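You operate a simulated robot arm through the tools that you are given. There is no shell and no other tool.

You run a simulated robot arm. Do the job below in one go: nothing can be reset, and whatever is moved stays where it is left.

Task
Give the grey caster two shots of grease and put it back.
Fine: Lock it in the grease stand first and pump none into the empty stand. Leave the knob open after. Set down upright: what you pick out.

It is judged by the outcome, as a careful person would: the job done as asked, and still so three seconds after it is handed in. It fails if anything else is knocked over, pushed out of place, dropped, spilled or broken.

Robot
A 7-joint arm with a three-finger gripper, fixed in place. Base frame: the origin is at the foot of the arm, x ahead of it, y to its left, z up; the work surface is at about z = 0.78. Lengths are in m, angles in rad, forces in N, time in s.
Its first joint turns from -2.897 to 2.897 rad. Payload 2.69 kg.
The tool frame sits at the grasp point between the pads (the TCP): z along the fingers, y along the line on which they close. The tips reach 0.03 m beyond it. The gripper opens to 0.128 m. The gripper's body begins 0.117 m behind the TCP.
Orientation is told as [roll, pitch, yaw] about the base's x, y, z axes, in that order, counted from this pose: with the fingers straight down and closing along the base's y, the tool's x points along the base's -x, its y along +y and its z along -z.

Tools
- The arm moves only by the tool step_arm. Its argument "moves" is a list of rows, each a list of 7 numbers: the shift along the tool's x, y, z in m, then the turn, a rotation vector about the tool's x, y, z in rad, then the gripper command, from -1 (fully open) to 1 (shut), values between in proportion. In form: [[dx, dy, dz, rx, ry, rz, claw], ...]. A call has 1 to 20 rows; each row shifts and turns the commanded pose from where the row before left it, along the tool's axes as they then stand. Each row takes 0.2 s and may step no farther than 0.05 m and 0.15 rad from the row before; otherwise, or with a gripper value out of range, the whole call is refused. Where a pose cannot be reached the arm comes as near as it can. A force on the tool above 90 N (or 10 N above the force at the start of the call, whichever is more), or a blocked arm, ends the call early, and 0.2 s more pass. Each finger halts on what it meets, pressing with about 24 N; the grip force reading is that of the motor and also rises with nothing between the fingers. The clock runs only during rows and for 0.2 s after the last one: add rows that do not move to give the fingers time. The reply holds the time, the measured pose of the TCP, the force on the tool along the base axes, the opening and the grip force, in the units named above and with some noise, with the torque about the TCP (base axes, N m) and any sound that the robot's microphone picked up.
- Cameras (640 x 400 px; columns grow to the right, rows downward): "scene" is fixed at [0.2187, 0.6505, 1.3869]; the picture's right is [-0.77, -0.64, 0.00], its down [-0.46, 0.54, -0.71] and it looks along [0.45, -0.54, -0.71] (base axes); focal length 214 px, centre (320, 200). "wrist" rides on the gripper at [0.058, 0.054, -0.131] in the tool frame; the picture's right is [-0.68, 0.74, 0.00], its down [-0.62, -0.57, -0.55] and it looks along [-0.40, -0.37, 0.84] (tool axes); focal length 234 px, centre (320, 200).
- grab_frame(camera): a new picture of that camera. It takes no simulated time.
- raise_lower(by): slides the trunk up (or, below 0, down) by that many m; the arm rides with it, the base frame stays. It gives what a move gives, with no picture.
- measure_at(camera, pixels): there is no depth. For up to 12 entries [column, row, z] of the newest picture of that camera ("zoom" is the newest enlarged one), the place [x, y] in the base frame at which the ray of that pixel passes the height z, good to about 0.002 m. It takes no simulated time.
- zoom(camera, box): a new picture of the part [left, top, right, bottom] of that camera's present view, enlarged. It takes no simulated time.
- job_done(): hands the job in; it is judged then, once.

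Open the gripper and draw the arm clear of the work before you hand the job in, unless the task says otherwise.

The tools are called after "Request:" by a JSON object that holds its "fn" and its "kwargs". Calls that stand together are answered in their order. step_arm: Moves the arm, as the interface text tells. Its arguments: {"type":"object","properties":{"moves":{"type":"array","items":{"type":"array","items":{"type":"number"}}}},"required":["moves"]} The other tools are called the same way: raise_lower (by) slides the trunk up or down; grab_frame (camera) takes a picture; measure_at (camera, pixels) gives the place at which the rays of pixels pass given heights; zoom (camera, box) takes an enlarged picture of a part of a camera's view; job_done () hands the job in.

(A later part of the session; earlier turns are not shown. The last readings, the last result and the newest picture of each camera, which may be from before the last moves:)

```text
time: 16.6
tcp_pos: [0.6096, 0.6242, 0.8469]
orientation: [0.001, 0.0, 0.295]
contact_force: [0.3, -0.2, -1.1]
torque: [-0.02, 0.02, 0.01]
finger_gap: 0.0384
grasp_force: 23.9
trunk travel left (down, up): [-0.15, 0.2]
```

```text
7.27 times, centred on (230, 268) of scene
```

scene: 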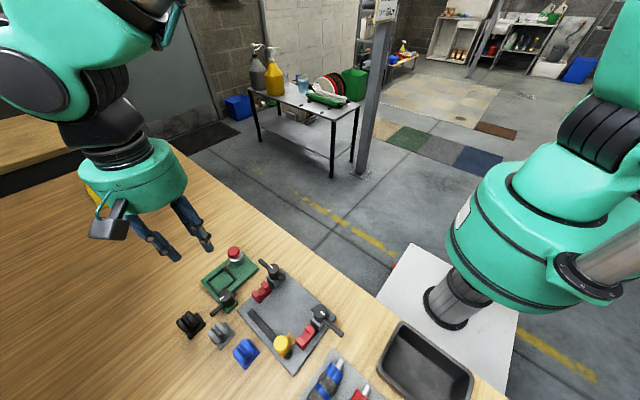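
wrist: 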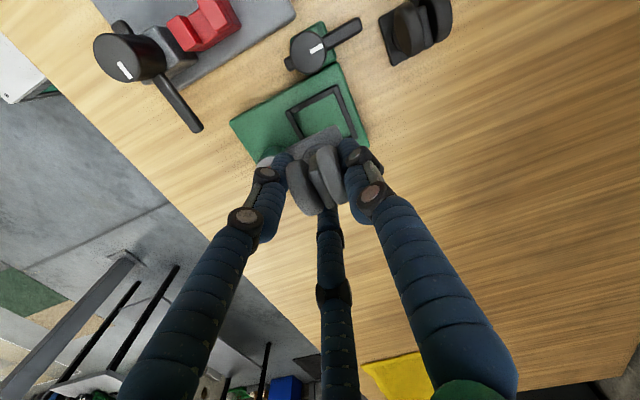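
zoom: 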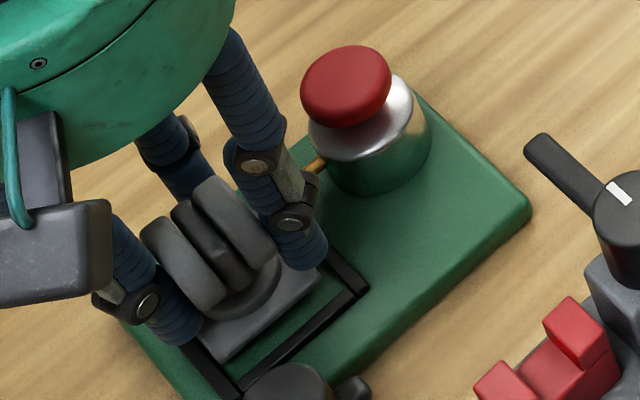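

Measure the frame and plate edges at this lower height: outer frame corners (180,208), (368,114); plate corners (229,240), (362,174).

Request:
{"fn": "measure_at", "kwargs": {"camera": "zoom", "pixels": [[180, 208, 0.792], [368, 114, 0.792], [203, 212, 0.79], [352, 140, 0.79], [229, 240, 0.808], [362, 174, 0.808], [380, 210, 0.808], [402, 205, 0.792], [380, 205, 0.79]]}}

Request:
{"fn": "zoom", "kwargs": {"camera": "scene", "box": [205, 265, 250, 300]}}

Request:
{"fn": "measure_at", "kwargs": {"camera": "zoom", "pixels": [[320, 200, 0.79]]}}

```text
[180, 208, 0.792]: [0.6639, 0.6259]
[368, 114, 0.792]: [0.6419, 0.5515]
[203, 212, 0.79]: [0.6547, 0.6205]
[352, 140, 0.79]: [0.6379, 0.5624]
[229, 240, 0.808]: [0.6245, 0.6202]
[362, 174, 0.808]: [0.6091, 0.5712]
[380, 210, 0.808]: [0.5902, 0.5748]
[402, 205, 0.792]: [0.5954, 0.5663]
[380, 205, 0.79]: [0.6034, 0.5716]
```

```text
11.43 times, centred on (228, 282) of scene
```

zoom: 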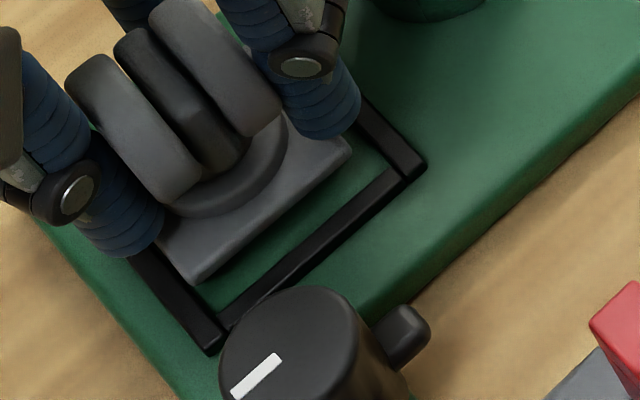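

```text
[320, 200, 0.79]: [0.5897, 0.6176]
```

Those values used the newer scene zoom; I measure the scene points properly now and then re-take the wrist zoom.

Request:
{"fn": "measure_at", "kwargs": {"camera": "zoom", "pixels": [[195, 270, 0.808], [195, 284, 0.802], [352, 145, 0.808], [220, 330, 0.788], [392, 172, 0.79], [212, 350, 0.79], [425, 162, 0.792]]}}

Request:
{"fn": "zoom", "kwargs": {"camera": "wrist", "box": [220, 60, 420, 210]}}

Request:
{"fn": "measure_at", "kwargs": {"camera": "zoom", "pixels": [[180, 208, 0.792], [368, 114, 0.792], [203, 212, 0.79], [352, 140, 0.79], [229, 240, 0.808], [362, 174, 0.808], [380, 210, 0.808], [402, 205, 0.792], [380, 205, 0.79]]}}

```text
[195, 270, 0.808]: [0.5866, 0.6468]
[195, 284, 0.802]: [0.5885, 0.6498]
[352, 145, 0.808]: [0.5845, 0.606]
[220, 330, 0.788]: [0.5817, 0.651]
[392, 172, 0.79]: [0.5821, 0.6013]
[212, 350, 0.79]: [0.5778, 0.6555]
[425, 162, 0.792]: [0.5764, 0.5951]
```

```text
2.67 times, centred on (320, 135) of wrist
```

zoom: 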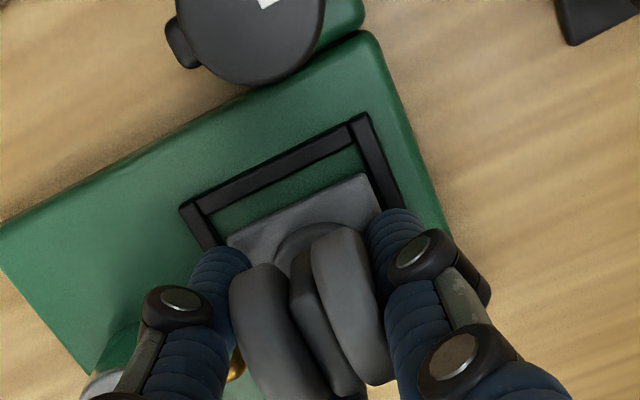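

```text
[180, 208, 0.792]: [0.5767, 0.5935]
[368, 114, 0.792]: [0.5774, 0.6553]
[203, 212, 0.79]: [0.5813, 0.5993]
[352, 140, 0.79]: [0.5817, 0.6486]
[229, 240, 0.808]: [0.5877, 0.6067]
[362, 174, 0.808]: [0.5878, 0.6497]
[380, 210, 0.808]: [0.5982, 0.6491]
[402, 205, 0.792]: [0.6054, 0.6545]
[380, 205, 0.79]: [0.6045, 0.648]
```

The plate is about (+2,+3) mm off the frame centre. I correct that and lower 10 mm.

Request:
{"fn": "step_arm", "kwargs": {"moves": [[0.0028, -0.0023, 0, 0, 0, 0, 1], [0, 0, 0.005, 0, 0, 0, 1], [0, 0, 0.005, 0, 0, 0, 1], [0, 0, 0, 0, 0, 0, 1]]}}

Request:
{"fn": "zoom", "kwargs": {"camera": "scene", "box": [205, 265, 250, 300]}}

Request:
{"fn": "zoom", "kwargs": {"camera": "wrist", "box": [260, 90, 380, 180]}}

```text
time: 17.6
tcp_pos: [0.6088, 0.6219, 0.8389]
orientation: [0.001, -0.001, 0.296]
contact_force: [-0.3, 0.3, 7.0]
torque: [0.17, 0.14, 0.08]
finger_gap: 0.0385
grasp_force: 23.9
trunk travel left (down, up): [-0.15, 0.2]
```

```text
11.43 times, centred on (228, 282) of scene
```

zoom: 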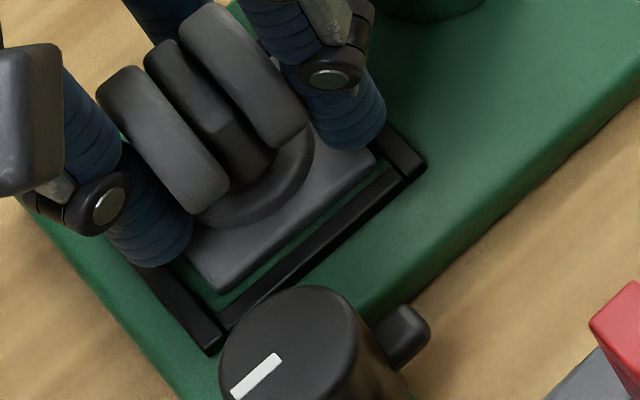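

```text
4.44 times, centred on (320, 135) of wrist
```

zoom: 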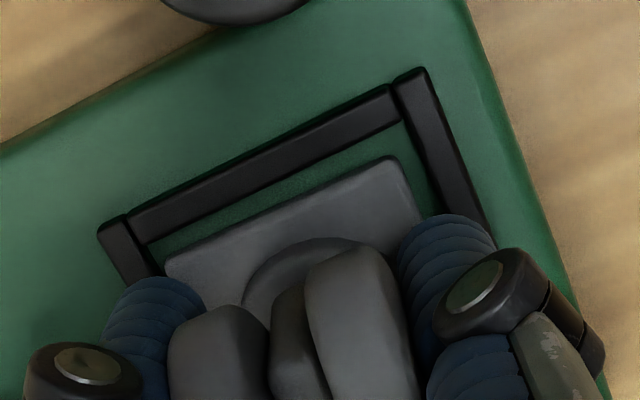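

Contact of 7 N at z≈0.839, from the (−x,+y) corner of the plate. I measure the plate against the frame to see whether it rests on the floor or on a rim.

Request:
{"fn": "measure_at", "kwargs": {"camera": "zoom", "pixels": [[166, 262, 0.8], [395, 160, 0.8], [422, 215, 0.8], [147, 240, 0.788], [403, 118, 0.788], [452, 215, 0.79], [160, 265, 0.788], [425, 70, 0.792]]}}

Request:
{"fn": "zoom", "kwargs": {"camera": "scene", "box": [200, 255, 250, 300]}}

Request:
{"fn": "measure_at", "kwargs": {"camera": "zoom", "pixels": [[320, 200, 0.79]]}}

```text
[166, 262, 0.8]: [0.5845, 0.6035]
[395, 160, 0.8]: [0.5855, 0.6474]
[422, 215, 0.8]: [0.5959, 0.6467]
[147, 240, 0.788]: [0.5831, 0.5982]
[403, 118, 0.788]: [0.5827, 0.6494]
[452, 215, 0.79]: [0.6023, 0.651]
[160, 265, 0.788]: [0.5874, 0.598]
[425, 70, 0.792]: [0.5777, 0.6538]
```

```text
8.89 times, centred on (225, 278) of scene
```

zoom: 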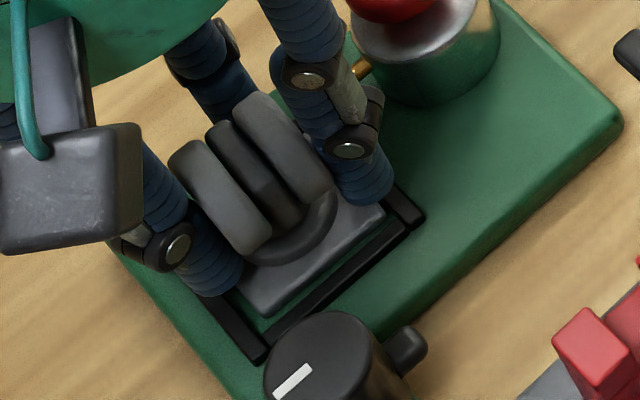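

```text
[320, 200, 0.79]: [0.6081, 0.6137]
```

In plan the plate sits inside the frame, so this is likely the floor of the stand. I lower another 1.5 mm to confirm a firm seat.

Request:
{"fn": "step_arm", "kwargs": {"moves": [[0, 0, 0.0015, 0, 0, 0, 1], [0, 0, 0, 0, 0, 0, 1]]}}

Request:
{"fn": "zoom", "kwargs": {"camera": "wrist", "box": [260, 90, 380, 180]}}

```text
time: 18.2
tcp_pos: [0.6074, 0.62, 0.8382]
orientation: [0.002, -0.002, 0.295]
contact_force: [-2.6, -2.9, 19.7]
torque: [0.13, 0.38, 0.15]
finger_gap: 0.0384
grasp_force: 24.1
trunk travel left (down, up): [-0.15, 0.2]
```

```text
4.44 times, centred on (320, 135) of wrist
```

zoom: 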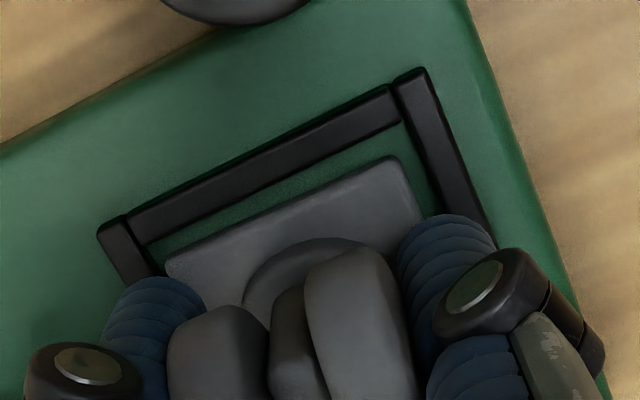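

Force rises to 20 N with no further motion: it is seated on the stand floor. I relax the preload by 1.5 mm and open the fingers gently.

Request:
{"fn": "step_arm", "kwargs": {"moves": [[0, 0, -0.0015, 0, 0, 0, 1], [0, 0, 0, 0, 0, 0, 0.35], [0, 0, 0, 0, 0, 0, 0.25], [0, 0, 0, 0, 0, 0, 0.15], [0, 0, 0, 0, 0, 0, 0.1], [0, 0, 0, 0, 0, 0, 0.1]]}}

Request:
{"fn": "step_arm", "kwargs": {"moves": [[0, 0, -0.015, 0, 0, 0, 0.1], [0, 0, -0.03, 0, 0, 0, 0.1], [0, 0, -0.04, 0, 0, 0, 0.1], [0, 0, -0.04, 0, 0, 0, 0.1], [0, 0, 0, 0, 0, 0, 0.1]]}}

Request:
{"fn": "zoom", "kwargs": {"camera": "wrist", "box": [240, 60, 400, 180]}}

Request:
{"fn": "zoom", "kwargs": {"camera": "scene", "box": [190, 240, 260, 310]}}

```text
time: 19.6
tcp_pos: [0.6074, 0.6211, 0.8375]
orientation: [0.0, 0.0, 0.294]
contact_force: [0.7, 0.1, 0.3]
torque: [0.04, 0.01, 0.0]
finger_gap: 0.0574
grasp_force: 0.0
trunk travel left (down, up): [-0.15, 0.2]
```

```text
time: 20.8
tcp_pos: [0.6073, 0.6197, 0.964]
orientation: [0.0, 0.001, 0.295]
contact_force: [-0.5, 0.0, 0.2]
torque: [0.05, -0.02, 0.02]
finger_gap: 0.0577
grasp_force: 0.0
trunk travel left (down, up): [-0.15, 0.2]
```

```text
3.33 times, centred on (320, 120) of wrist
```

zoom: 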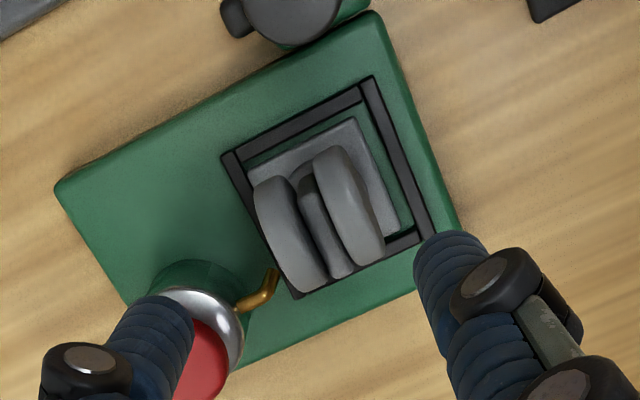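

```text
5.71 times, centred on (225, 275) of scene
```

zoom: 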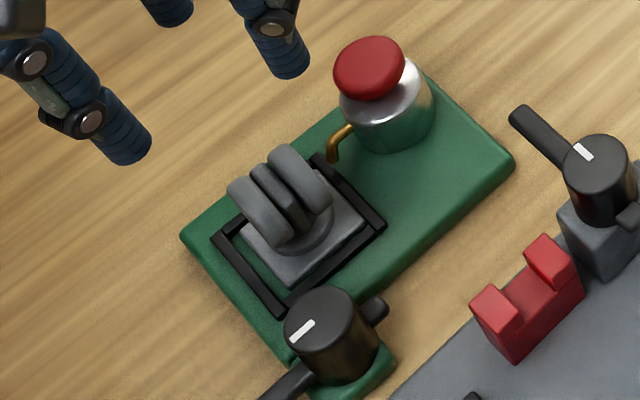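

The caster stands flat and upright inside the frame. Next I move over the knob at (0.537,0.645), turning the hand so the three fingers straddle the barrel clear of lever and nub, and look.

Request:
{"fn": "step_arm", "kwargs": {"moves": [[0.0298, 0.02255, 0, 0, 0, 0, 0.2], [0.0298, 0.02255, 0, 0, 0, 0, 0.2], [0, 0, 0, 0, 0, 0.1362, 0.2], [0, 0, 0, 0, 0, 0.1362, 0.2], [0, 0, 0, 0, 0, 0.1362, 0.2], [0, 0, 0, 0, 0, 0.1362, 0.2], [0, 0, 0, 0, 0, 0.1362, 0.2], [0, 0, 0, 0, 0, 0.1362, 0.2], [0, 0, 0, 0, 0, 0, 0.2]]}}

Request:
{"fn": "zoom", "kwargs": {"camera": "wrist", "box": [240, 60, 400, 180]}}

Request:
{"fn": "zoom", "kwargs": {"camera": "scene", "box": [190, 250, 260, 320]}}

```text
time: 22.8
tcp_pos: [0.5372, 0.6475, 0.962]
orientation: [0.001, 0.001, -0.524]
contact_force: [-0.3, 0.9, 0.3]
torque: [0.0, 0.0, 0.02]
finger_gap: 0.0511
grasp_force: 0.1
trunk travel left (down, up): [-0.15, 0.2]
```

```text
3.33 times, centred on (320, 120) of wrist
```

zoom: 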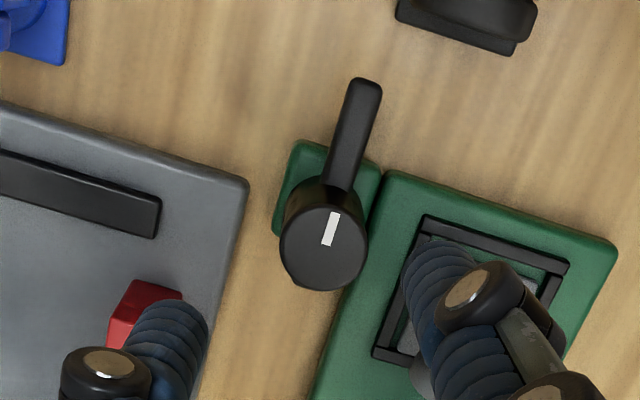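

```text
5.71 times, centred on (225, 285) of scene
```

zoom: 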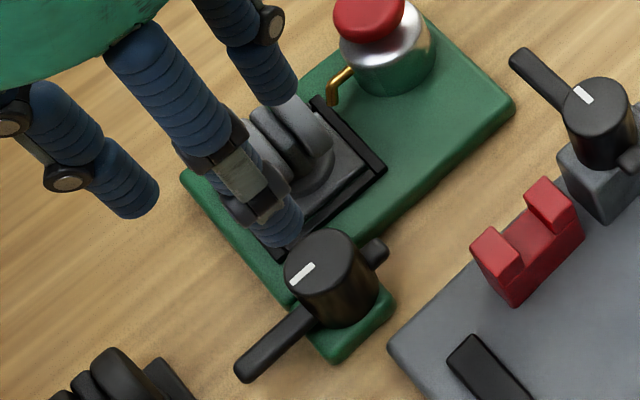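

Measure knob features in the scene zoom (top centre (319,262), lever far tip (245,370), barrel base (350,318), nub (380,248)), then the same in the wrist view.

Request:
{"fn": "measure_at", "kwargs": {"camera": "zoom", "pixels": [[319, 262, 0.83], [319, 262, 0.84], [285, 268, 0.83], [355, 258, 0.83], [246, 362, 0.8], [246, 362, 0.81], [380, 246, 0.81], [380, 246, 0.82]]}}

Request:
{"fn": "zoom", "kwargs": {"camera": "wrist", "box": [240, 60, 400, 180]}}

Request:
{"fn": "measure_at", "kwargs": {"camera": "zoom", "pixels": [[324, 248, 0.83], [324, 248, 0.84], [281, 245, 0.83], [368, 250, 0.83], [324, 291, 0.83], [324, 205, 0.83], [367, 86, 0.8], [367, 86, 0.81], [350, 80, 0.81], [382, 85, 0.81], [294, 280, 0.82]]}}

```text
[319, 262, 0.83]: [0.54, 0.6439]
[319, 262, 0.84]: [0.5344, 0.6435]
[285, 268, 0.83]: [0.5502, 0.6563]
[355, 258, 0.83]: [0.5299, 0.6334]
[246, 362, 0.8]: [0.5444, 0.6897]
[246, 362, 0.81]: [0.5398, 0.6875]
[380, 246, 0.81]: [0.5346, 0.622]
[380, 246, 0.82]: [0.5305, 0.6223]
```

```text
3.33 times, centred on (320, 120) of wrist
```

zoom: 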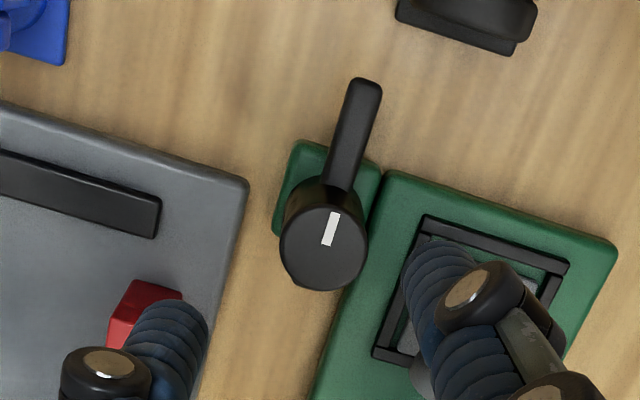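

```text
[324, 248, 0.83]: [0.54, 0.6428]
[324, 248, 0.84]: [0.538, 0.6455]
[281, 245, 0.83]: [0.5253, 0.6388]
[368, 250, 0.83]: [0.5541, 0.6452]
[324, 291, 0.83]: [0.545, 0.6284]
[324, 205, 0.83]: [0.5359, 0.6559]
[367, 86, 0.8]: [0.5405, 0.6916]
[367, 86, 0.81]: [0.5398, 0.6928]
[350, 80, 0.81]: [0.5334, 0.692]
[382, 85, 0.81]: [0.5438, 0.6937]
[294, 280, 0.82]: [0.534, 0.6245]
```

Knob axis is (0.540,0.643), top z 0.83, diameter 30 mm, lever top ≈0.81. I centre on it and descend so the tips end at about 0.8165, above the lever.

Request:
{"fn": "step_arm", "kwargs": {"moves": [[-0.0035, 0, 0.03, 0, 0, 0, 0.28], [0, 0, 0.04, 0, 0, 0, 0.28], [0, 0, 0.03, 0, 0, 0, 0.28], [0, 0, 0.01, 0, 0, 0, 0.28], [0, 0, 0.0065, 0, 0, 0, 0.28], [0, 0, 0, 0, 0, 0, 0.28]]}}

Request:
{"fn": "zoom", "kwargs": {"camera": "wrist", "box": [240, 90, 400, 230]}}

Request:
{"fn": "zoom", "kwargs": {"camera": "scene", "box": [190, 250, 260, 320]}}

```text
time: 24.2
tcp_pos: [0.5391, 0.6438, 0.8445]
orientation: [-0.002, -0.001, -0.523]
contact_force: [0.1, -0.2, -0.3]
torque: [-0.03, 0.02, 0.0]
finger_gap: 0.0461
grasp_force: 0.2
trunk travel left (down, up): [-0.15, 0.2]
```

```text
2.86 times, centred on (320, 160) of wrist
```

zoom: 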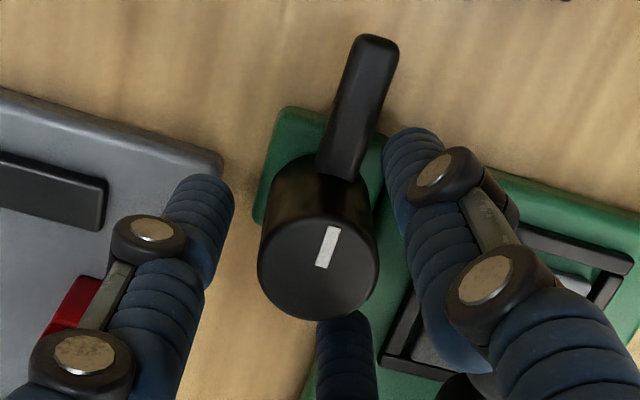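

```text
5.71 times, centred on (225, 285) of scene
```

zoom: 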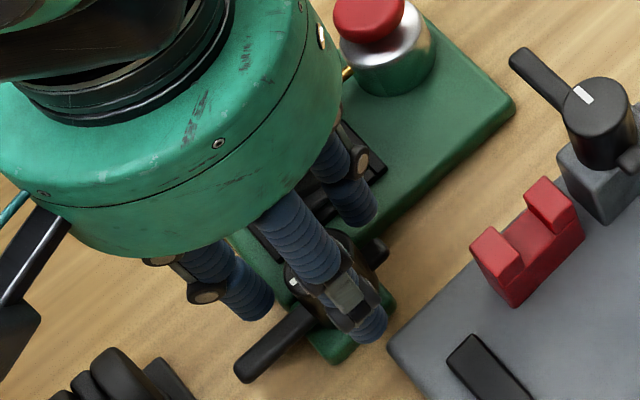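

The fingers surround the barrel freely. I close on it.

Request:
{"fn": "step_arm", "kwargs": {"moves": [[0, 0, 0, 0, 0, 0, 0.45], [0, 0, 0, 0, 0, 0, 0.6], [0, 0, 0, 0, 0, 0, 0.8], [0, 0, 0, 0, 0, 0, 1], [0, 0, 0, 0, 0, 0, 1]]}}

Request:
{"fn": "zoom", "kwargs": {"camera": "wrist", "box": [240, 90, 400, 230]}}

```text
time: 25.4
tcp_pos: [0.5376, 0.6426, 0.8437]
orientation: [-0.002, -0.001, -0.521]
contact_force: [-1.4, -6.3, -0.4]
torque: [-0.2, -0.03, 0.03]
finger_gap: 0.029
grasp_force: 45.6
trunk travel left (down, up): [-0.15, 0.2]
```

```text
2.86 times, centred on (320, 160) of wrist
```

zoom: 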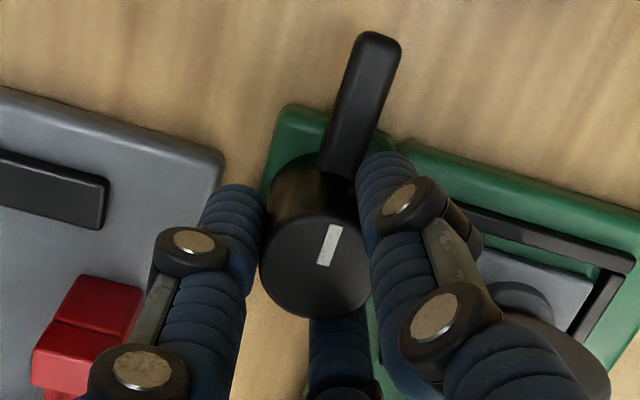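

The knob is gripped (gap 29 mm). I recentre 1 mm and test a small clockwise turn, reading the torque.

Request:
{"fn": "step_arm", "kwargs": {"moves": [[-0.0005, -0.0009, 0, 0, 0, 0, 1], [0, 0, 0, 0, 0, 0.05, 1], [0, 0, 0, 0, 0, 0, 1]]}}

Request:
{"fn": "zoom", "kwargs": {"camera": "wrist", "box": [240, 90, 400, 230]}}

Request:
{"fn": "zoom", "kwargs": {"camera": "scene", "box": [190, 250, 260, 320]}}

```text
time: 26.2
tcp_pos: [0.5385, 0.643, 0.8441]
orientation: [-0.001, 0.001, -0.573]
contact_force: [-5.5, 1.3, -7.3]
torque: [0.17, 0.12, -0.03]
finger_gap: 0.0291
grasp_force: 44.6
trunk travel left (down, up): [-0.15, 0.2]
```

```text
2.86 times, centred on (320, 160) of wrist
```

zoom: 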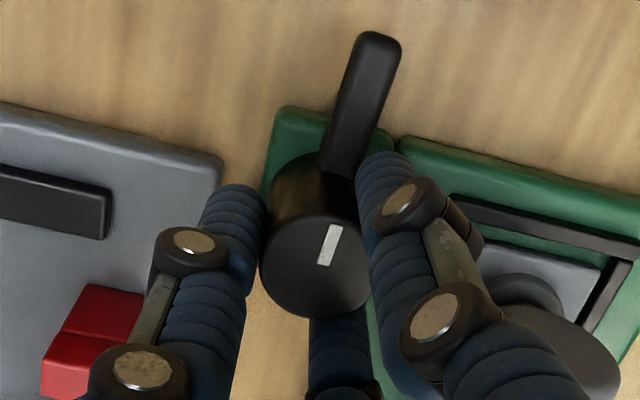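

```text
5.71 times, centred on (225, 285) of scene
```

zoom: 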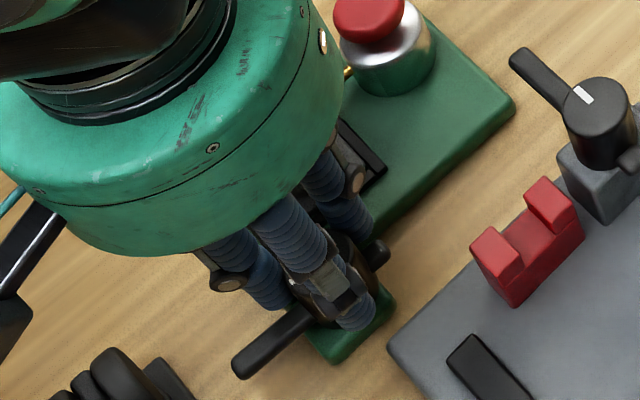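

The knob turned with the hand with negligible torque, so clockwise is free. I continue clockwise in stages.

Request:
{"fn": "step_arm", "kwargs": {"moves": [[0, 0, 0, 0, 0, 0.1, 1], [0, 0, 0, 0, 0, 0.1, 1], [0, 0, 0, 0, 0, 0.1, 1], [0, 0, 0, 0, 0, 0, 1]]}}

Request:
{"fn": "zoom", "kwargs": {"camera": "wrist", "box": [240, 90, 400, 230]}}

Request:
{"fn": "zoom", "kwargs": {"camera": "scene", "box": [190, 250, 260, 320]}}

```text
time: 27.2
tcp_pos: [0.5376, 0.6434, 0.8445]
orientation: [-0.002, 0.0, -0.874]
contact_force: [-15.2, 4.8, -16.2]
torque: [0.26, 0.33, -0.01]
finger_gap: 0.0293
grasp_force: 45.6
trunk travel left (down, up): [-0.15, 0.2]
```

```text
2.86 times, centred on (320, 160) of wrist
```

zoom: 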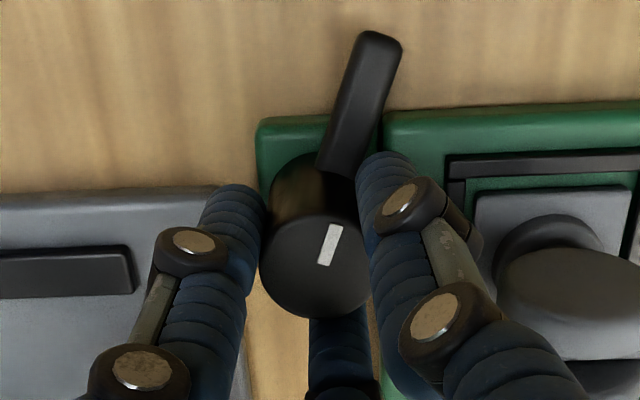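

```text
5.71 times, centred on (225, 285) of scene
```

zoom: 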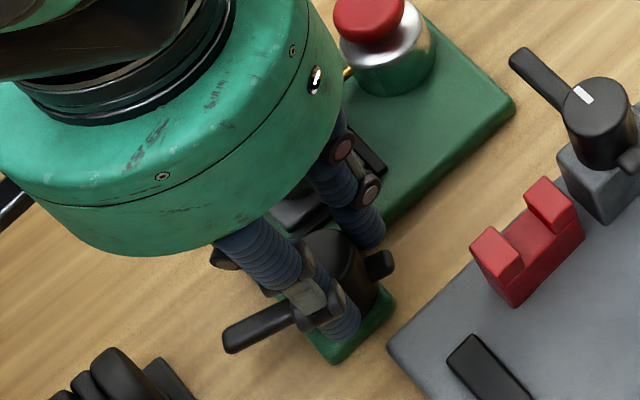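

Lever has turned about 20°, but lateral load is building (−15 N in x, −16 N in z) from small mis-centring. I relax by shifting −x 1.8 mm, +y 0.6 mm, and 1 mm down.

Request:
{"fn": "step_arm", "kwargs": {"moves": [[0.0016, -0.001, 0.001, 0, 0, 0, 1], [0, 0, 0, 0, 0, 0, 1]]}}

```text
time: 27.8
tcp_pos: [0.5389, 0.6417, 0.8443]
orientation: [0.0, 0.001, -0.874]
contact_force: [4.8, -9.3, -14.1]
torque: [-0.36, -0.42, 0.02]
finger_gap: 0.0288
grasp_force: 45.5
trunk travel left (down, up): [-0.15, 0.2]
```

Lateral load is now (5,−9) N. I trim again slightly and lower 1.5 mm to remove the axial pull.

Request:
{"fn": "step_arm", "kwargs": {"moves": [[-0.0009, -0.0002, 0.0015, 0, 0, 0, 1], [0, 0, 0, 0, 0, 0, 1]]}}

```text
time: 28.4
tcp_pos: [0.5375, 0.6432, 0.8444]
orientation: [0.001, -0.001, -0.874]
contact_force: [5.0, -10.8, -1.5]
torque: [-0.47, -0.08, 0.0]
finger_gap: 0.0291
grasp_force: 45.2
trunk travel left (down, up): [-0.15, 0.2]
```

Loads are modest now; I continue turning clockwise another 0.3 rad.

Request:
{"fn": "step_arm", "kwargs": {"moves": [[0, 0, 0, 0, 0, 0.1, 1], [0, 0, 0, 0, 0, 0.1, 1], [0, 0, 0, 0, 0, 0.1, 1], [0, 0, 0, 0, 0, 0, 1]]}}

Request:
{"fn": "zoom", "kwargs": {"camera": "wrist", "box": [240, 90, 400, 230]}}

Request:
{"fn": "zoom", "kwargs": {"camera": "scene", "box": [190, 250, 260, 320]}}

```text
time: 29.4
tcp_pos: [0.5389, 0.644, 0.8449]
orientation: [0.002, 0.001, -1.172]
contact_force: [1.9, -9.4, 12.7]
torque: [-0.29, 0.03, 0.01]
finger_gap: 0.0287
grasp_force: 45.5
trunk travel left (down, up): [-0.15, 0.2]
```

```text
2.86 times, centred on (320, 160) of wrist
```

zoom: 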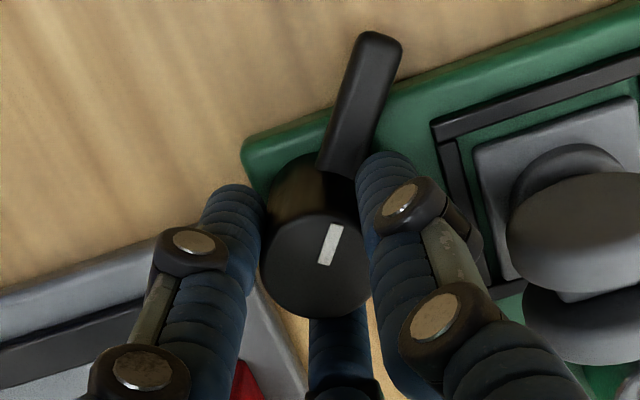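

```text
5.71 times, centred on (225, 285) of scene
```

zoom: 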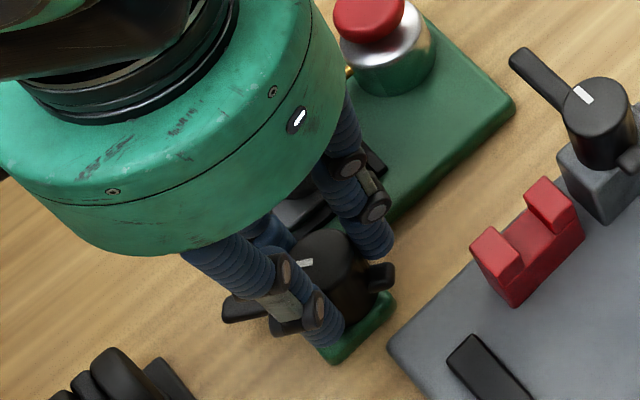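

Turned about 37° so far, with the lever heading toward the frame corner. I ease up 1 mm and continue.

Request:
{"fn": "step_arm", "kwargs": {"moves": [[0, -0.0006, -0.001, 0, 0, 0.1, 1], [0, 0, 0, 0, 0, 0.1, 1], [0, 0, 0, 0, 0, 0.1, 1], [0, 0, 0, 0, 0, 0, 1]]}}

Request:
{"fn": "zoom", "kwargs": {"camera": "wrist", "box": [240, 90, 400, 230]}}

Request:
{"fn": "zoom", "kwargs": {"camera": "scene", "box": [190, 250, 260, 320]}}

```text
time: 30.4
tcp_pos: [0.5393, 0.6426, 0.8445]
orientation: [0.001, 0.002, -1.474]
contact_force: [13.9, -6.6, 14.7]
torque: [-0.27, -0.46, -0.01]
finger_gap: 0.0292
grasp_force: 44.6
trunk travel left (down, up): [-0.15, 0.2]
```

```text
2.86 times, centred on (320, 160) of wrist
```

zoom: 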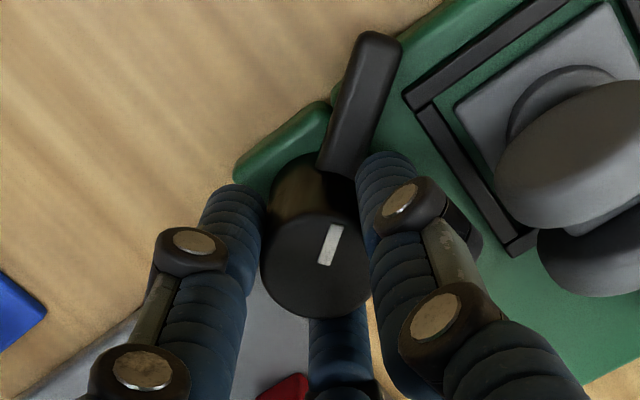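

```text
5.71 times, centred on (225, 285) of scene
```

zoom: 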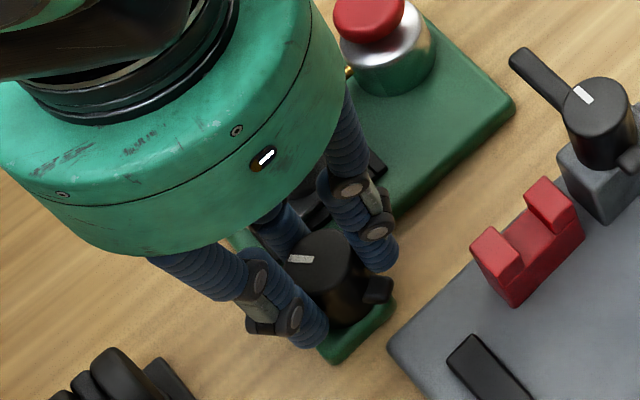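

About 54° now, no stop felt. I re-trim toward the load and continue.

Request:
{"fn": "step_arm", "kwargs": {"moves": [[-0.0007, 0.0011, -0.0012, 0, 0, 0, 1], [0, 0, 0, 0, 0, 0.1, 1], [0, 0, 0, 0, 0, 0.1, 1], [0, 0, 0, 0, 0, 0.1, 1], [0, 0, 0, 0, 0, 0, 1]]}}

Request:
{"fn": "zoom", "kwargs": {"camera": "wrist", "box": [240, 90, 400, 230]}}

```text
time: 31.6
tcp_pos: [0.5387, 0.6433, 0.8442]
orientation: [-0.001, 0.0, -1.774]
contact_force: [5.2, 20.8, -3.1]
torque: [0.81, -0.17, -0.01]
finger_gap: 0.0291
grasp_force: 44.7
trunk travel left (down, up): [-0.15, 0.2]
```

```text
2.86 times, centred on (320, 160) of wrist
```

zoom: 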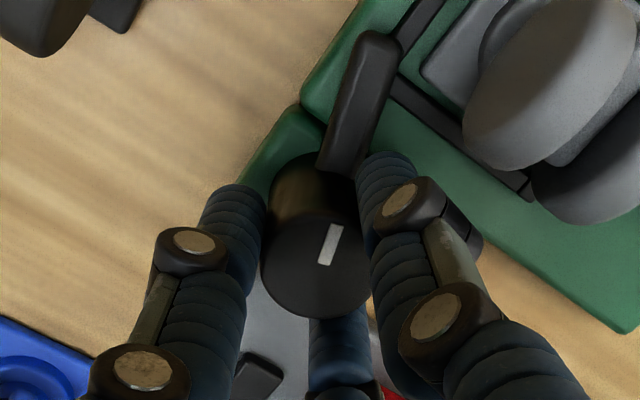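

About 72°; the lever tip now lies over the frame's wall. I trim +y 1.5 mm and keep turning in smaller stages.

Request:
{"fn": "step_arm", "kwargs": {"moves": [[0.0015, 0, 0, 0, 0, 0, 1], [0, 0, 0, 0, 0, 0.1, 1], [0, 0, 0, 0, 0, 0.1, 1], [0, 0, 0, 0, 0, 0, 1]]}}

Request:
{"fn": "zoom", "kwargs": {"camera": "wrist", "box": [240, 90, 400, 230]}}

Request:
{"fn": "zoom", "kwargs": {"camera": "scene", "box": [190, 250, 260, 320]}}

```text
time: 32.6
tcp_pos: [0.5388, 0.6445, 0.8445]
orientation: [0.0, -0.002, -1.973]
contact_force: [-8.1, 5.0, 2.2]
torque: [-0.03, 0.34, -0.03]
finger_gap: 0.0287
grasp_force: 45.0
trunk travel left (down, up): [-0.15, 0.2]
```

```text
2.86 times, centred on (320, 160) of wrist
```

zoom: 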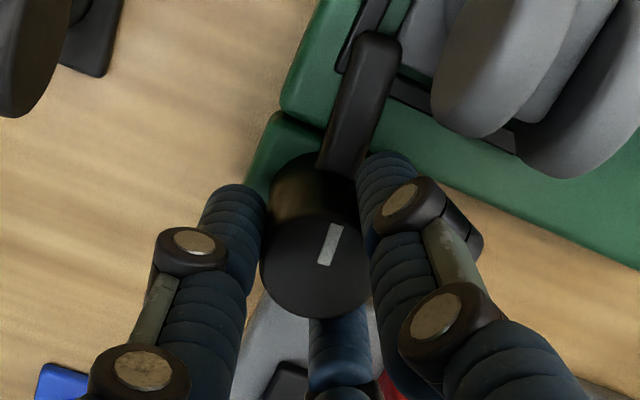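

```text
5.71 times, centred on (225, 285) of scene
```

zoom: 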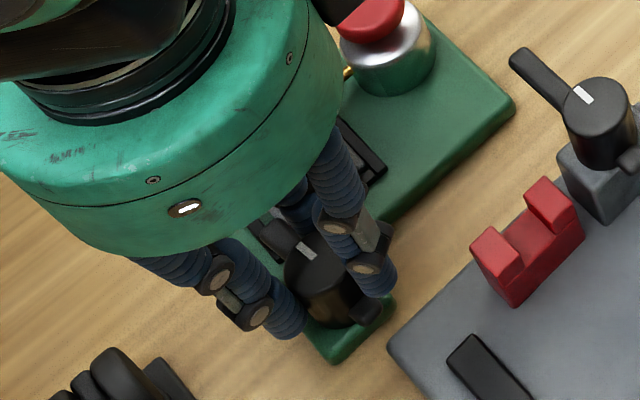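

At about 83°. I proceed in 0.05 rad steps looking for the stop or a click.

Request:
{"fn": "step_arm", "kwargs": {"moves": [[0, 0, 0, 0, 0, 0.06, 1], [0, 0, 0, 0, 0, 0.06, 1], [0, 0, 0, 0, 0, 0, 1]]}}

Request:
{"fn": "zoom", "kwargs": {"camera": "wrist", "box": [240, 60, 420, 200]}}

```text
time: 33.4
tcp_pos: [0.5397, 0.6433, 0.8444]
orientation: [-0.001, -0.002, -2.092]
contact_force: [-10.6, 6.5, -1.1]
torque: [0.28, 0.32, 0.07]
finger_gap: 0.0289
grasp_force: 45.4
trunk travel left (down, up): [-0.15, 0.2]
```

```text
2.86 times, centred on (330, 130) of wrist
```

zoom: 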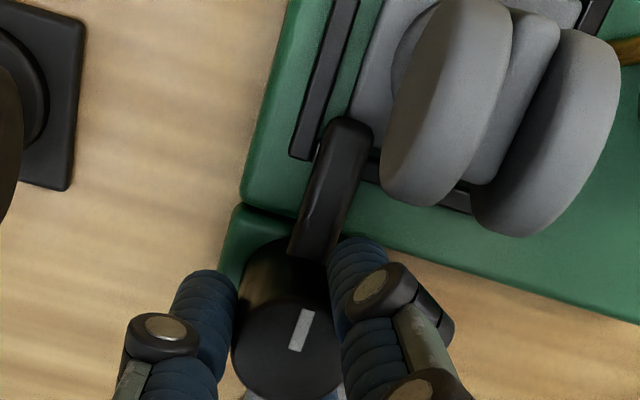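

At 90° the lever tip lies over the −x rail and plate edge; torque has begun to rise (0.07). I test a little further for the stop.

Request:
{"fn": "step_arm", "kwargs": {"moves": [[0, 0, 0, 0, 0, 0.04, 1], [0, 0, 0, 0, 0, 0, 1]]}}

Request:
{"fn": "zoom", "kwargs": {"camera": "wrist", "box": [240, 60, 420, 200]}}

```text
time: 34.0
tcp_pos: [0.5382, 0.6429, 0.8452]
orientation: [0.0, -0.002, -2.094]
contact_force: [-12.2, 6.7, -4.8]
torque: [0.18, 0.34, 0.07]
finger_gap: 0.0291
grasp_force: 45.2
trunk travel left (down, up): [-0.15, 0.2]
```

```text
2.86 times, centred on (330, 130) of wrist
```

zoom: 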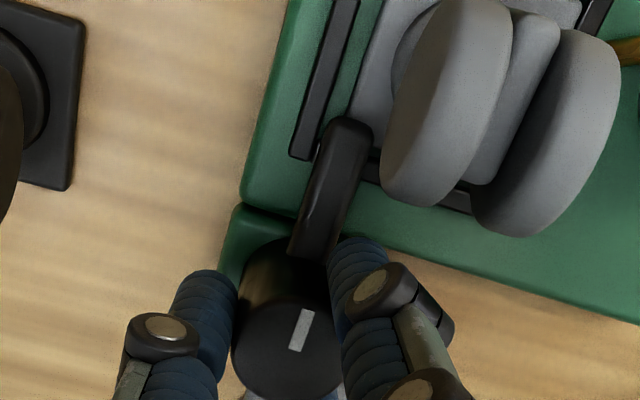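

The lever is at 90°, tip over the plate edge. I release the knob, retreat up, and inspect.

Request:
{"fn": "step_arm", "kwargs": {"moves": [[0, 0, 0, 0, 0, -0.03, 1], [0, 0, 0, 0, 0, 0, 0.5], [0, 0, 0, 0, 0, 0, 0.3], [0, 0, 0, 0, 0, 0, 0.25], [0, 0, 0, 0, 0, 0, 0.25]]}}

Request:
{"fn": "step_arm", "kwargs": {"moves": [[0, 0, -0.02, 0, 0, 0, 0.25], [0, 0, -0.04, 0, 0, 0, 0.25], [0, 0, -0.04, 0, 0, 0, 0.25], [0, 0, 0, 0, 0, 0, 0.25]]}}

Request:
{"fn": "zoom", "kwargs": {"camera": "wrist", "box": [240, 40, 420, 180]}}

Request:
{"fn": "zoom", "kwargs": {"camera": "scene", "box": [190, 240, 270, 310]}}

```text
time: 35.2
tcp_pos: [0.5396, 0.6432, 0.8454]
orientation: [-0.001, -0.001, -2.102]
contact_force: [0.1, 0.1, 0.4]
torque: [0.04, 0.01, 0.01]
finger_gap: 0.0479
grasp_force: 0.0
trunk travel left (down, up): [-0.15, 0.2]
```

```text
time: 36.2
tcp_pos: [0.5377, 0.6443, 0.9468]
orientation: [-0.002, -0.001, -2.102]
contact_force: [-0.5, -0.7, 0.6]
torque: [0.02, 0.0, 0.0]
finger_gap: 0.0479
grasp_force: 0.0
trunk travel left (down, up): [-0.15, 0.2]
```

```text
2.86 times, centred on (330, 110) of wrist
```

zoom: 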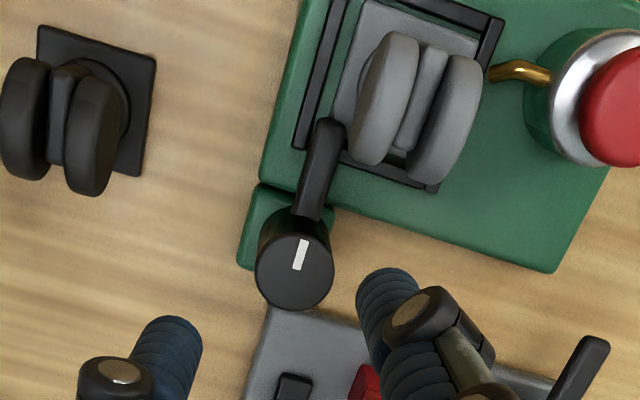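

```text
5.71 times, centred on (230, 275) of scene
```

zoom: 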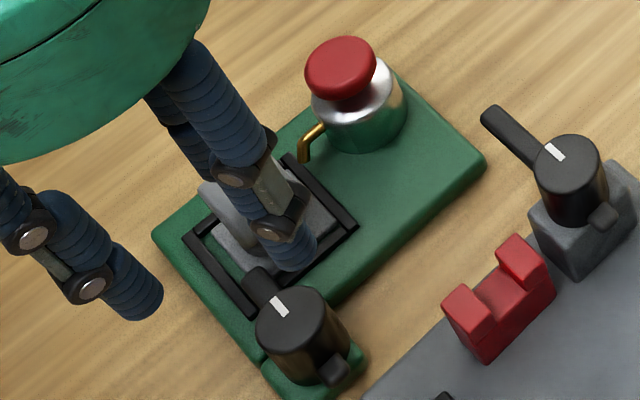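

The lever stopped firmly at 90° (hand could not turn past −2.094 rad while gripping), with its tip over the caster plate — locked. I now move over the pump button near (0.626,0.556), rotating the hand back and closing the fingers.

Request:
{"fn": "step_arm", "kwargs": {"moves": [[-0.0103, 0.04, 0, 0, 0, 0, 0.3], [-0.0103, 0.04, 0, 0, 0, 0, 0.3], [-0.0103, 0.04, 0, 0, 0, 0, 0.3], [0, 0, 0, 0, 0, -0.145, 0.5], [0, 0, 0, 0, 0, -0.145, 1], [0, 0, 0, 0, 0, -0.145, 1], [0, 0, 0, 0, 0, -0.145, 1], [0, 0, 0, 0, 0, -0.145, 1], [0, 0, 0, 0, 0, -0.145, 1], [0, 0, 0, 0, 0, -0.145, 1], [0, 0, 0, 0, 0, -0.145, 1], [0, 0, 0, 0, 0, -0.145, 1], [0, 0, 0, 0, 0, -0.145, 1], [0, 0, 0, 0, 0, -0.13, 1], [0, 0, 0, 0, 0, 0, 1]]}}

Request:
{"fn": "grab_frame", "kwargs": {"camera": "wrist"}}

Request:
{"fn": "zoom", "kwargs": {"camera": "wrist", "box": [240, 60, 400, 200]}}

Request:
{"fn": "zoom", "kwargs": {"camera": "scene", "box": [190, 240, 270, 310]}}

```text
time: 39.4
tcp_pos: [0.6269, 0.5557, 0.9448]
orientation: [-0.001, 0.001, -0.52]
contact_force: [-0.3, -0.1, -0.4]
torque: [0.01, 0.0, -0.03]
finger_gap: 0.0022
grasp_force: 24.2
trunk travel left (down, up): [-0.15, 0.2]
```

```text
taken
```

wrist: 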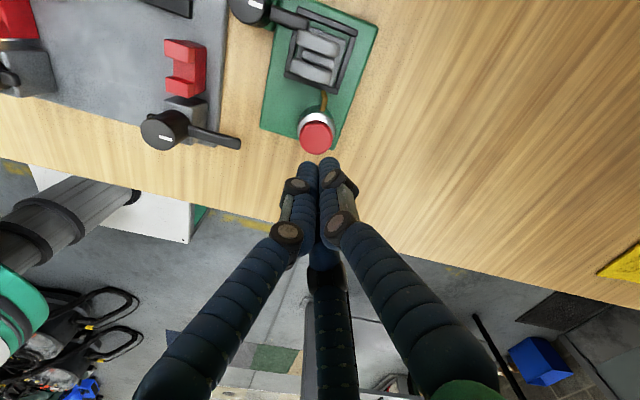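

```text
2.86 times, centred on (320, 130) of wrist
```

zoom: 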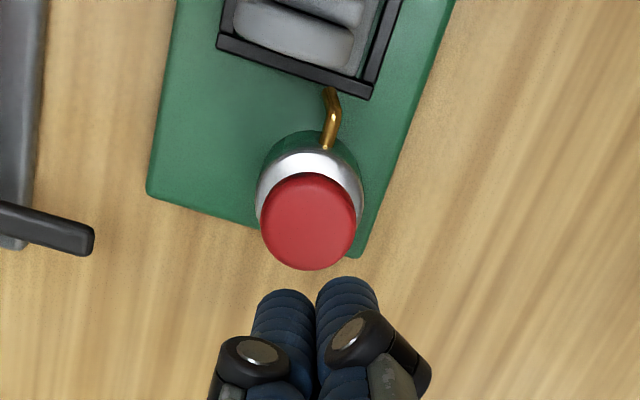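

```text
5.71 times, centred on (230, 275) of scene
```

zoom: 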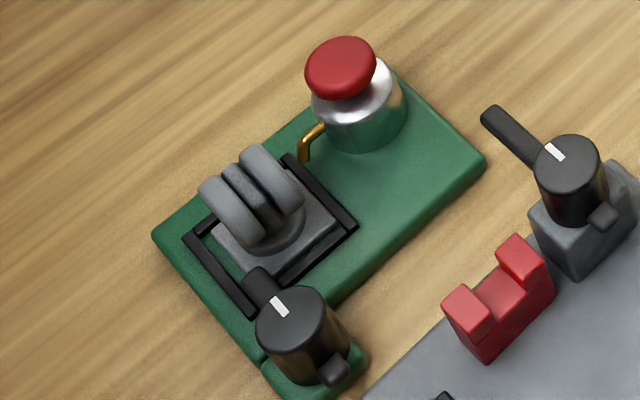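

The scene shows the lever over the plate's corner, caster upright, and arm clear. I measure the button in both views: scene (340,66), wrist (308,220).

Request:
{"fn": "measure_at", "kwargs": {"camera": "zoom", "pixels": [[340, 66, 0.84], [340, 66, 0.85], [306, 72, 0.84], [375, 62, 0.84]]}}

Request:
{"fn": "zoom", "kwargs": {"camera": "wrist", "box": [240, 60, 400, 200]}}

Request:
{"fn": "measure_at", "kwargs": {"camera": "zoom", "pixels": [[308, 220, 0.84], [308, 220, 0.85], [260, 215, 0.84], [356, 220, 0.84], [308, 270, 0.84], [310, 173, 0.84]]}}

```text
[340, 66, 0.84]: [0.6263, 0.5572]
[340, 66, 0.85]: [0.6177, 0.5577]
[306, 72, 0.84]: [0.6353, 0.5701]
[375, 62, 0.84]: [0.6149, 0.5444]
```

```text
2.86 times, centred on (320, 130) of wrist
```

zoom: 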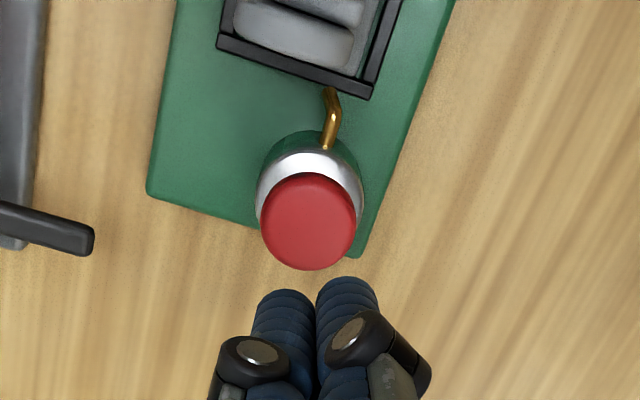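

```text
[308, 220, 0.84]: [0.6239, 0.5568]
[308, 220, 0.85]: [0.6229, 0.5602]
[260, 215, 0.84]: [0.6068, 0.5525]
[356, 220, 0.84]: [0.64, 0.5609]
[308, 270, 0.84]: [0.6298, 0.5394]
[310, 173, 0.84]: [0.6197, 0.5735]
```

Button top is at about (0.6237,0.5575,0.845). I centre on it and come down to just above, tips at ≈0.855.

Request:
{"fn": "step_arm", "kwargs": {"moves": [[0.0035, 0, 0.02, 0, 0, 0, 1], [0, 0, 0.02, 0, 0, 0, 1], [0, 0, 0.02, 0, 0, 0, 1], [0, 0, 0, 0, 0, 0, 1]]}}

Request:
{"fn": "zoom", "kwargs": {"camera": "scene", "box": [210, 220, 270, 280]}}

Request:
{"fn": "zoom", "kwargs": {"camera": "wrist", "box": [240, 60, 400, 200]}}

```text
time: 40.4
tcp_pos: [0.6251, 0.5583, 0.8849]
orientation: [0.001, -0.001, -0.522]
contact_force: [0.1, -0.7, 0.7]
torque: [0.0, 0.07, 0.02]
finger_gap: 0.0021
grasp_force: 24.1
trunk travel left (down, up): [-0.15, 0.2]
```

```text
6.67 times, centred on (240, 250) of scene
```

zoom: 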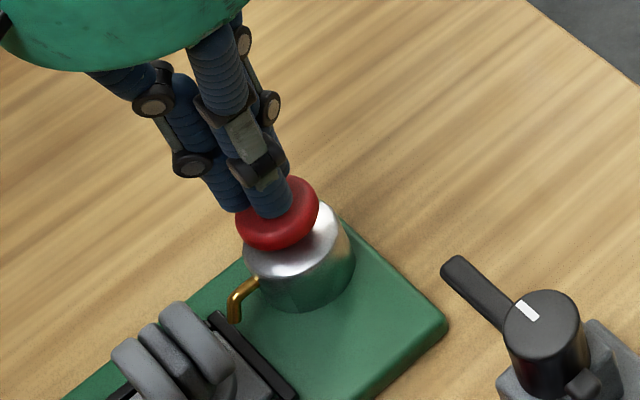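

```text
2.86 times, centred on (320, 130) of wrist
```

zoom: 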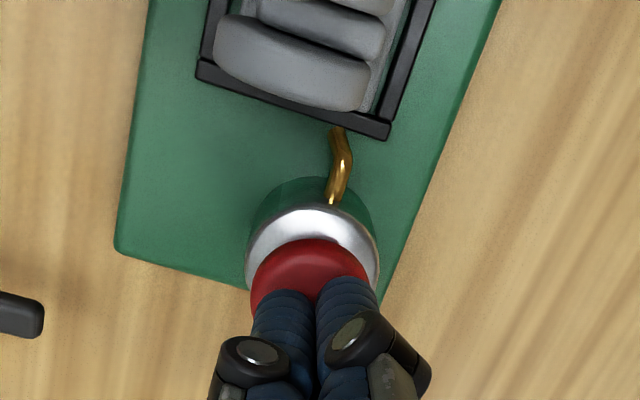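

The closed fingertips are above the button centre. I press down in small steps, watching force.

Request:
{"fn": "step_arm", "kwargs": {"moves": [[0, 0, 0.004, 0, 0, 0, 1], [0, 0, 0.004, 0, 0, 0, 1], [0, 0, 0.003, 0, 0, 0, 1]]}}

```text
time: 41.2
tcp_pos: [0.624, 0.5584, 0.8736]
orientation: [0.0, -0.001, -0.522]
contact_force: [0.1, 0.1, 2.0]
torque: [-0.01, -0.03, 0.0]
finger_gap: 0.0018
grasp_force: 24.2
trunk travel left (down, up): [-0.15, 0.2]
```

A 2 N contact at tip height ≈0.844: just touching. I press further in 2 mm steps.

Request:
{"fn": "step_arm", "kwargs": {"moves": [[0, 0, 0.002, 0, 0, 0, 1], [0, 0, 0.002, 0, 0, 0, 1]]}}

```text
time: 41.8
tcp_pos: [0.625, 0.5585, 0.8704]
orientation: [0.0, 0.002, -0.522]
contact_force: [-0.1, -1.5, 3.4]
torque: [0.01, 0.04, 0.01]
finger_gap: 0.0059
grasp_force: 31.6
trunk travel left (down, up): [-0.15, 0.2]
```

The button is yielding (3.4 N). I keep pressing.

Request:
{"fn": "step_arm", "kwargs": {"moves": [[0, 0, 0.002, 0, 0, 0, 1], [0, 0, 0.002, 0, 0, 0, 1]]}}

```text
time: 42.4
tcp_pos: [0.6247, 0.5581, 0.8671]
orientation: [0.001, 0.001, -0.522]
contact_force: [0.1, 1.1, 3.9]
torque: [0.06, 0.0, 0.02]
finger_gap: 0.0063
grasp_force: 31.8
trunk travel left (down, up): [-0.15, 0.2]
```

Request:
{"fn": "zoom", "kwargs": {"camera": "scene", "box": [210, 220, 270, 280]}}

Request:
{"fn": "step_arm", "kwargs": {"moves": [[0, 0, 0.002, 0, 0, 0, 1], [0, 0, 0.001, 0, 0, 0, 1]]}}

```text
6.67 times, centred on (240, 250) of scene
```

zoom: 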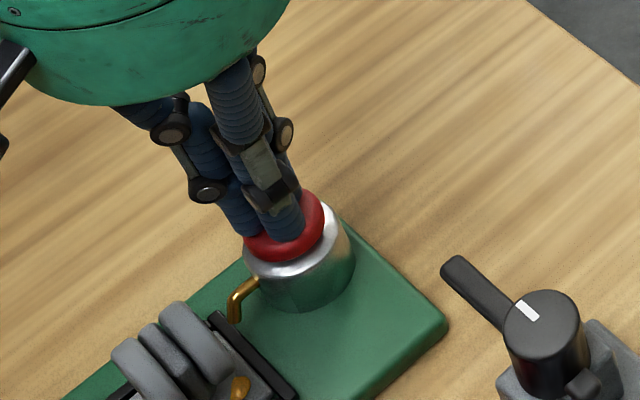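

```text
time: 43.0
tcp_pos: [0.6246, 0.5584, 0.8646]
orientation: [0.001, -0.001, -0.522]
contact_force: [2.1, -1.9, 6.9]
torque: [-0.07, -0.05, 0.01]
finger_gap: 0.006
grasp_force: 31.4
trunk travel left (down, up): [-0.15, 0.2]
```

A brown grease blob appeared on the caster at (240,385) in the zoom: the first shot came. The button is near the bottom (6.9 N); I raise fully to let it return, then look.

Request:
{"fn": "step_arm", "kwargs": {"moves": [[0, 0, -0.006, 0, 0, 0, 1], [0, 0, -0.01, 0, 0, 0, 1], [0, 0, -0.01, 0, 0, 0, 1], [0, 0, -0.014, 0, 0, 0, 1], [0, 0, 0, 0, 0, 0, 1]]}}

Request:
{"fn": "zoom", "kwargs": {"camera": "scene", "box": [195, 240, 265, 300]}}

Request:
{"fn": "zoom", "kwargs": {"camera": "wrist", "box": [240, 20, 400, 180]}}

```text
time: 44.2
tcp_pos: [0.6238, 0.5578, 0.9025]
orientation: [0.001, 0.0, -0.52]
contact_force: [-0.1, 0.8, -0.2]
torque: [0.02, 0.02, 0.0]
finger_gap: 0.0021
grasp_force: 31.5
trunk travel left (down, up): [-0.15, 0.2]
```

```text
6.67 times, centred on (230, 270) of scene
```

zoom: 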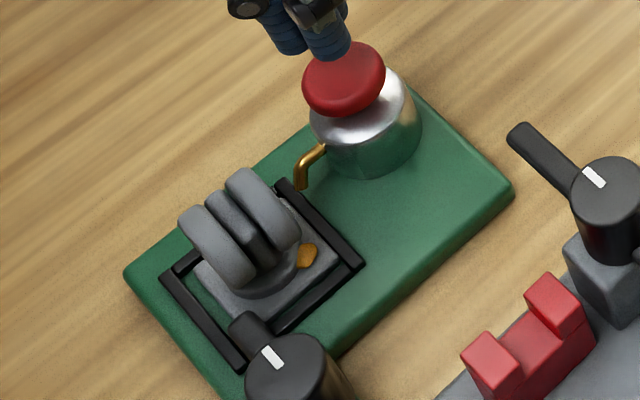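

```text
2.50 times, centred on (320, 100) of wrist
```

zoom: 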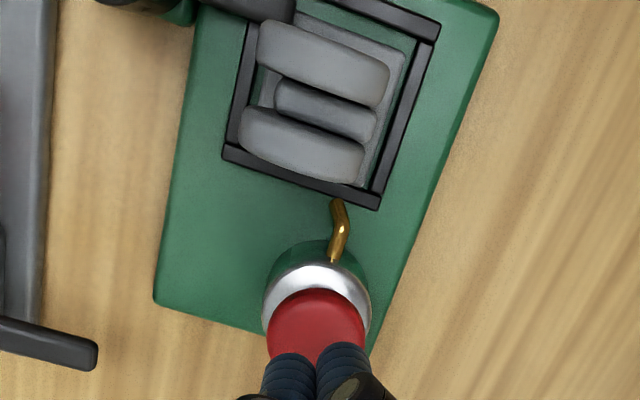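

One grease blob sits on the plate and the button has sprung back up. Now the second press, same stroke.

Request:
{"fn": "step_arm", "kwargs": {"moves": [[0, 0, 0.014, 0, 0, 0, 1], [0, 0, 0.01, 0, 0, 0, 1], [0, 0, 0.006, 0, 0, 0, 1], [0, 0, 0.003, 0, 0, 0, 1], [0, 0, 0.003, 0, 0, 0, 1], [0, 0, 0.003, 0, 0, 0, 1], [0, 0, 0.001, 0, 0, 0, 1], [0, 0, 0, 0, 0, 0, 1]]}}

Request:
{"fn": "zoom", "kwargs": {"camera": "scene", "box": [195, 240, 265, 300]}}

```text
time: 46.0
tcp_pos: [0.6235, 0.5582, 0.8653]
orientation: [0.002, 0.0, -0.52]
contact_force: [1.3, 1.0, 10.2]
torque: [0.03, -0.02, 0.03]
finger_gap: 0.0061
grasp_force: 31.5
trunk travel left (down, up): [-0.15, 0.2]
```

```text
6.67 times, centred on (230, 270) of scene
```

zoom: 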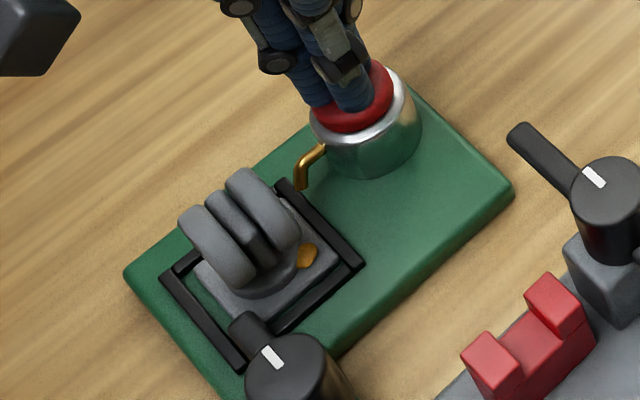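

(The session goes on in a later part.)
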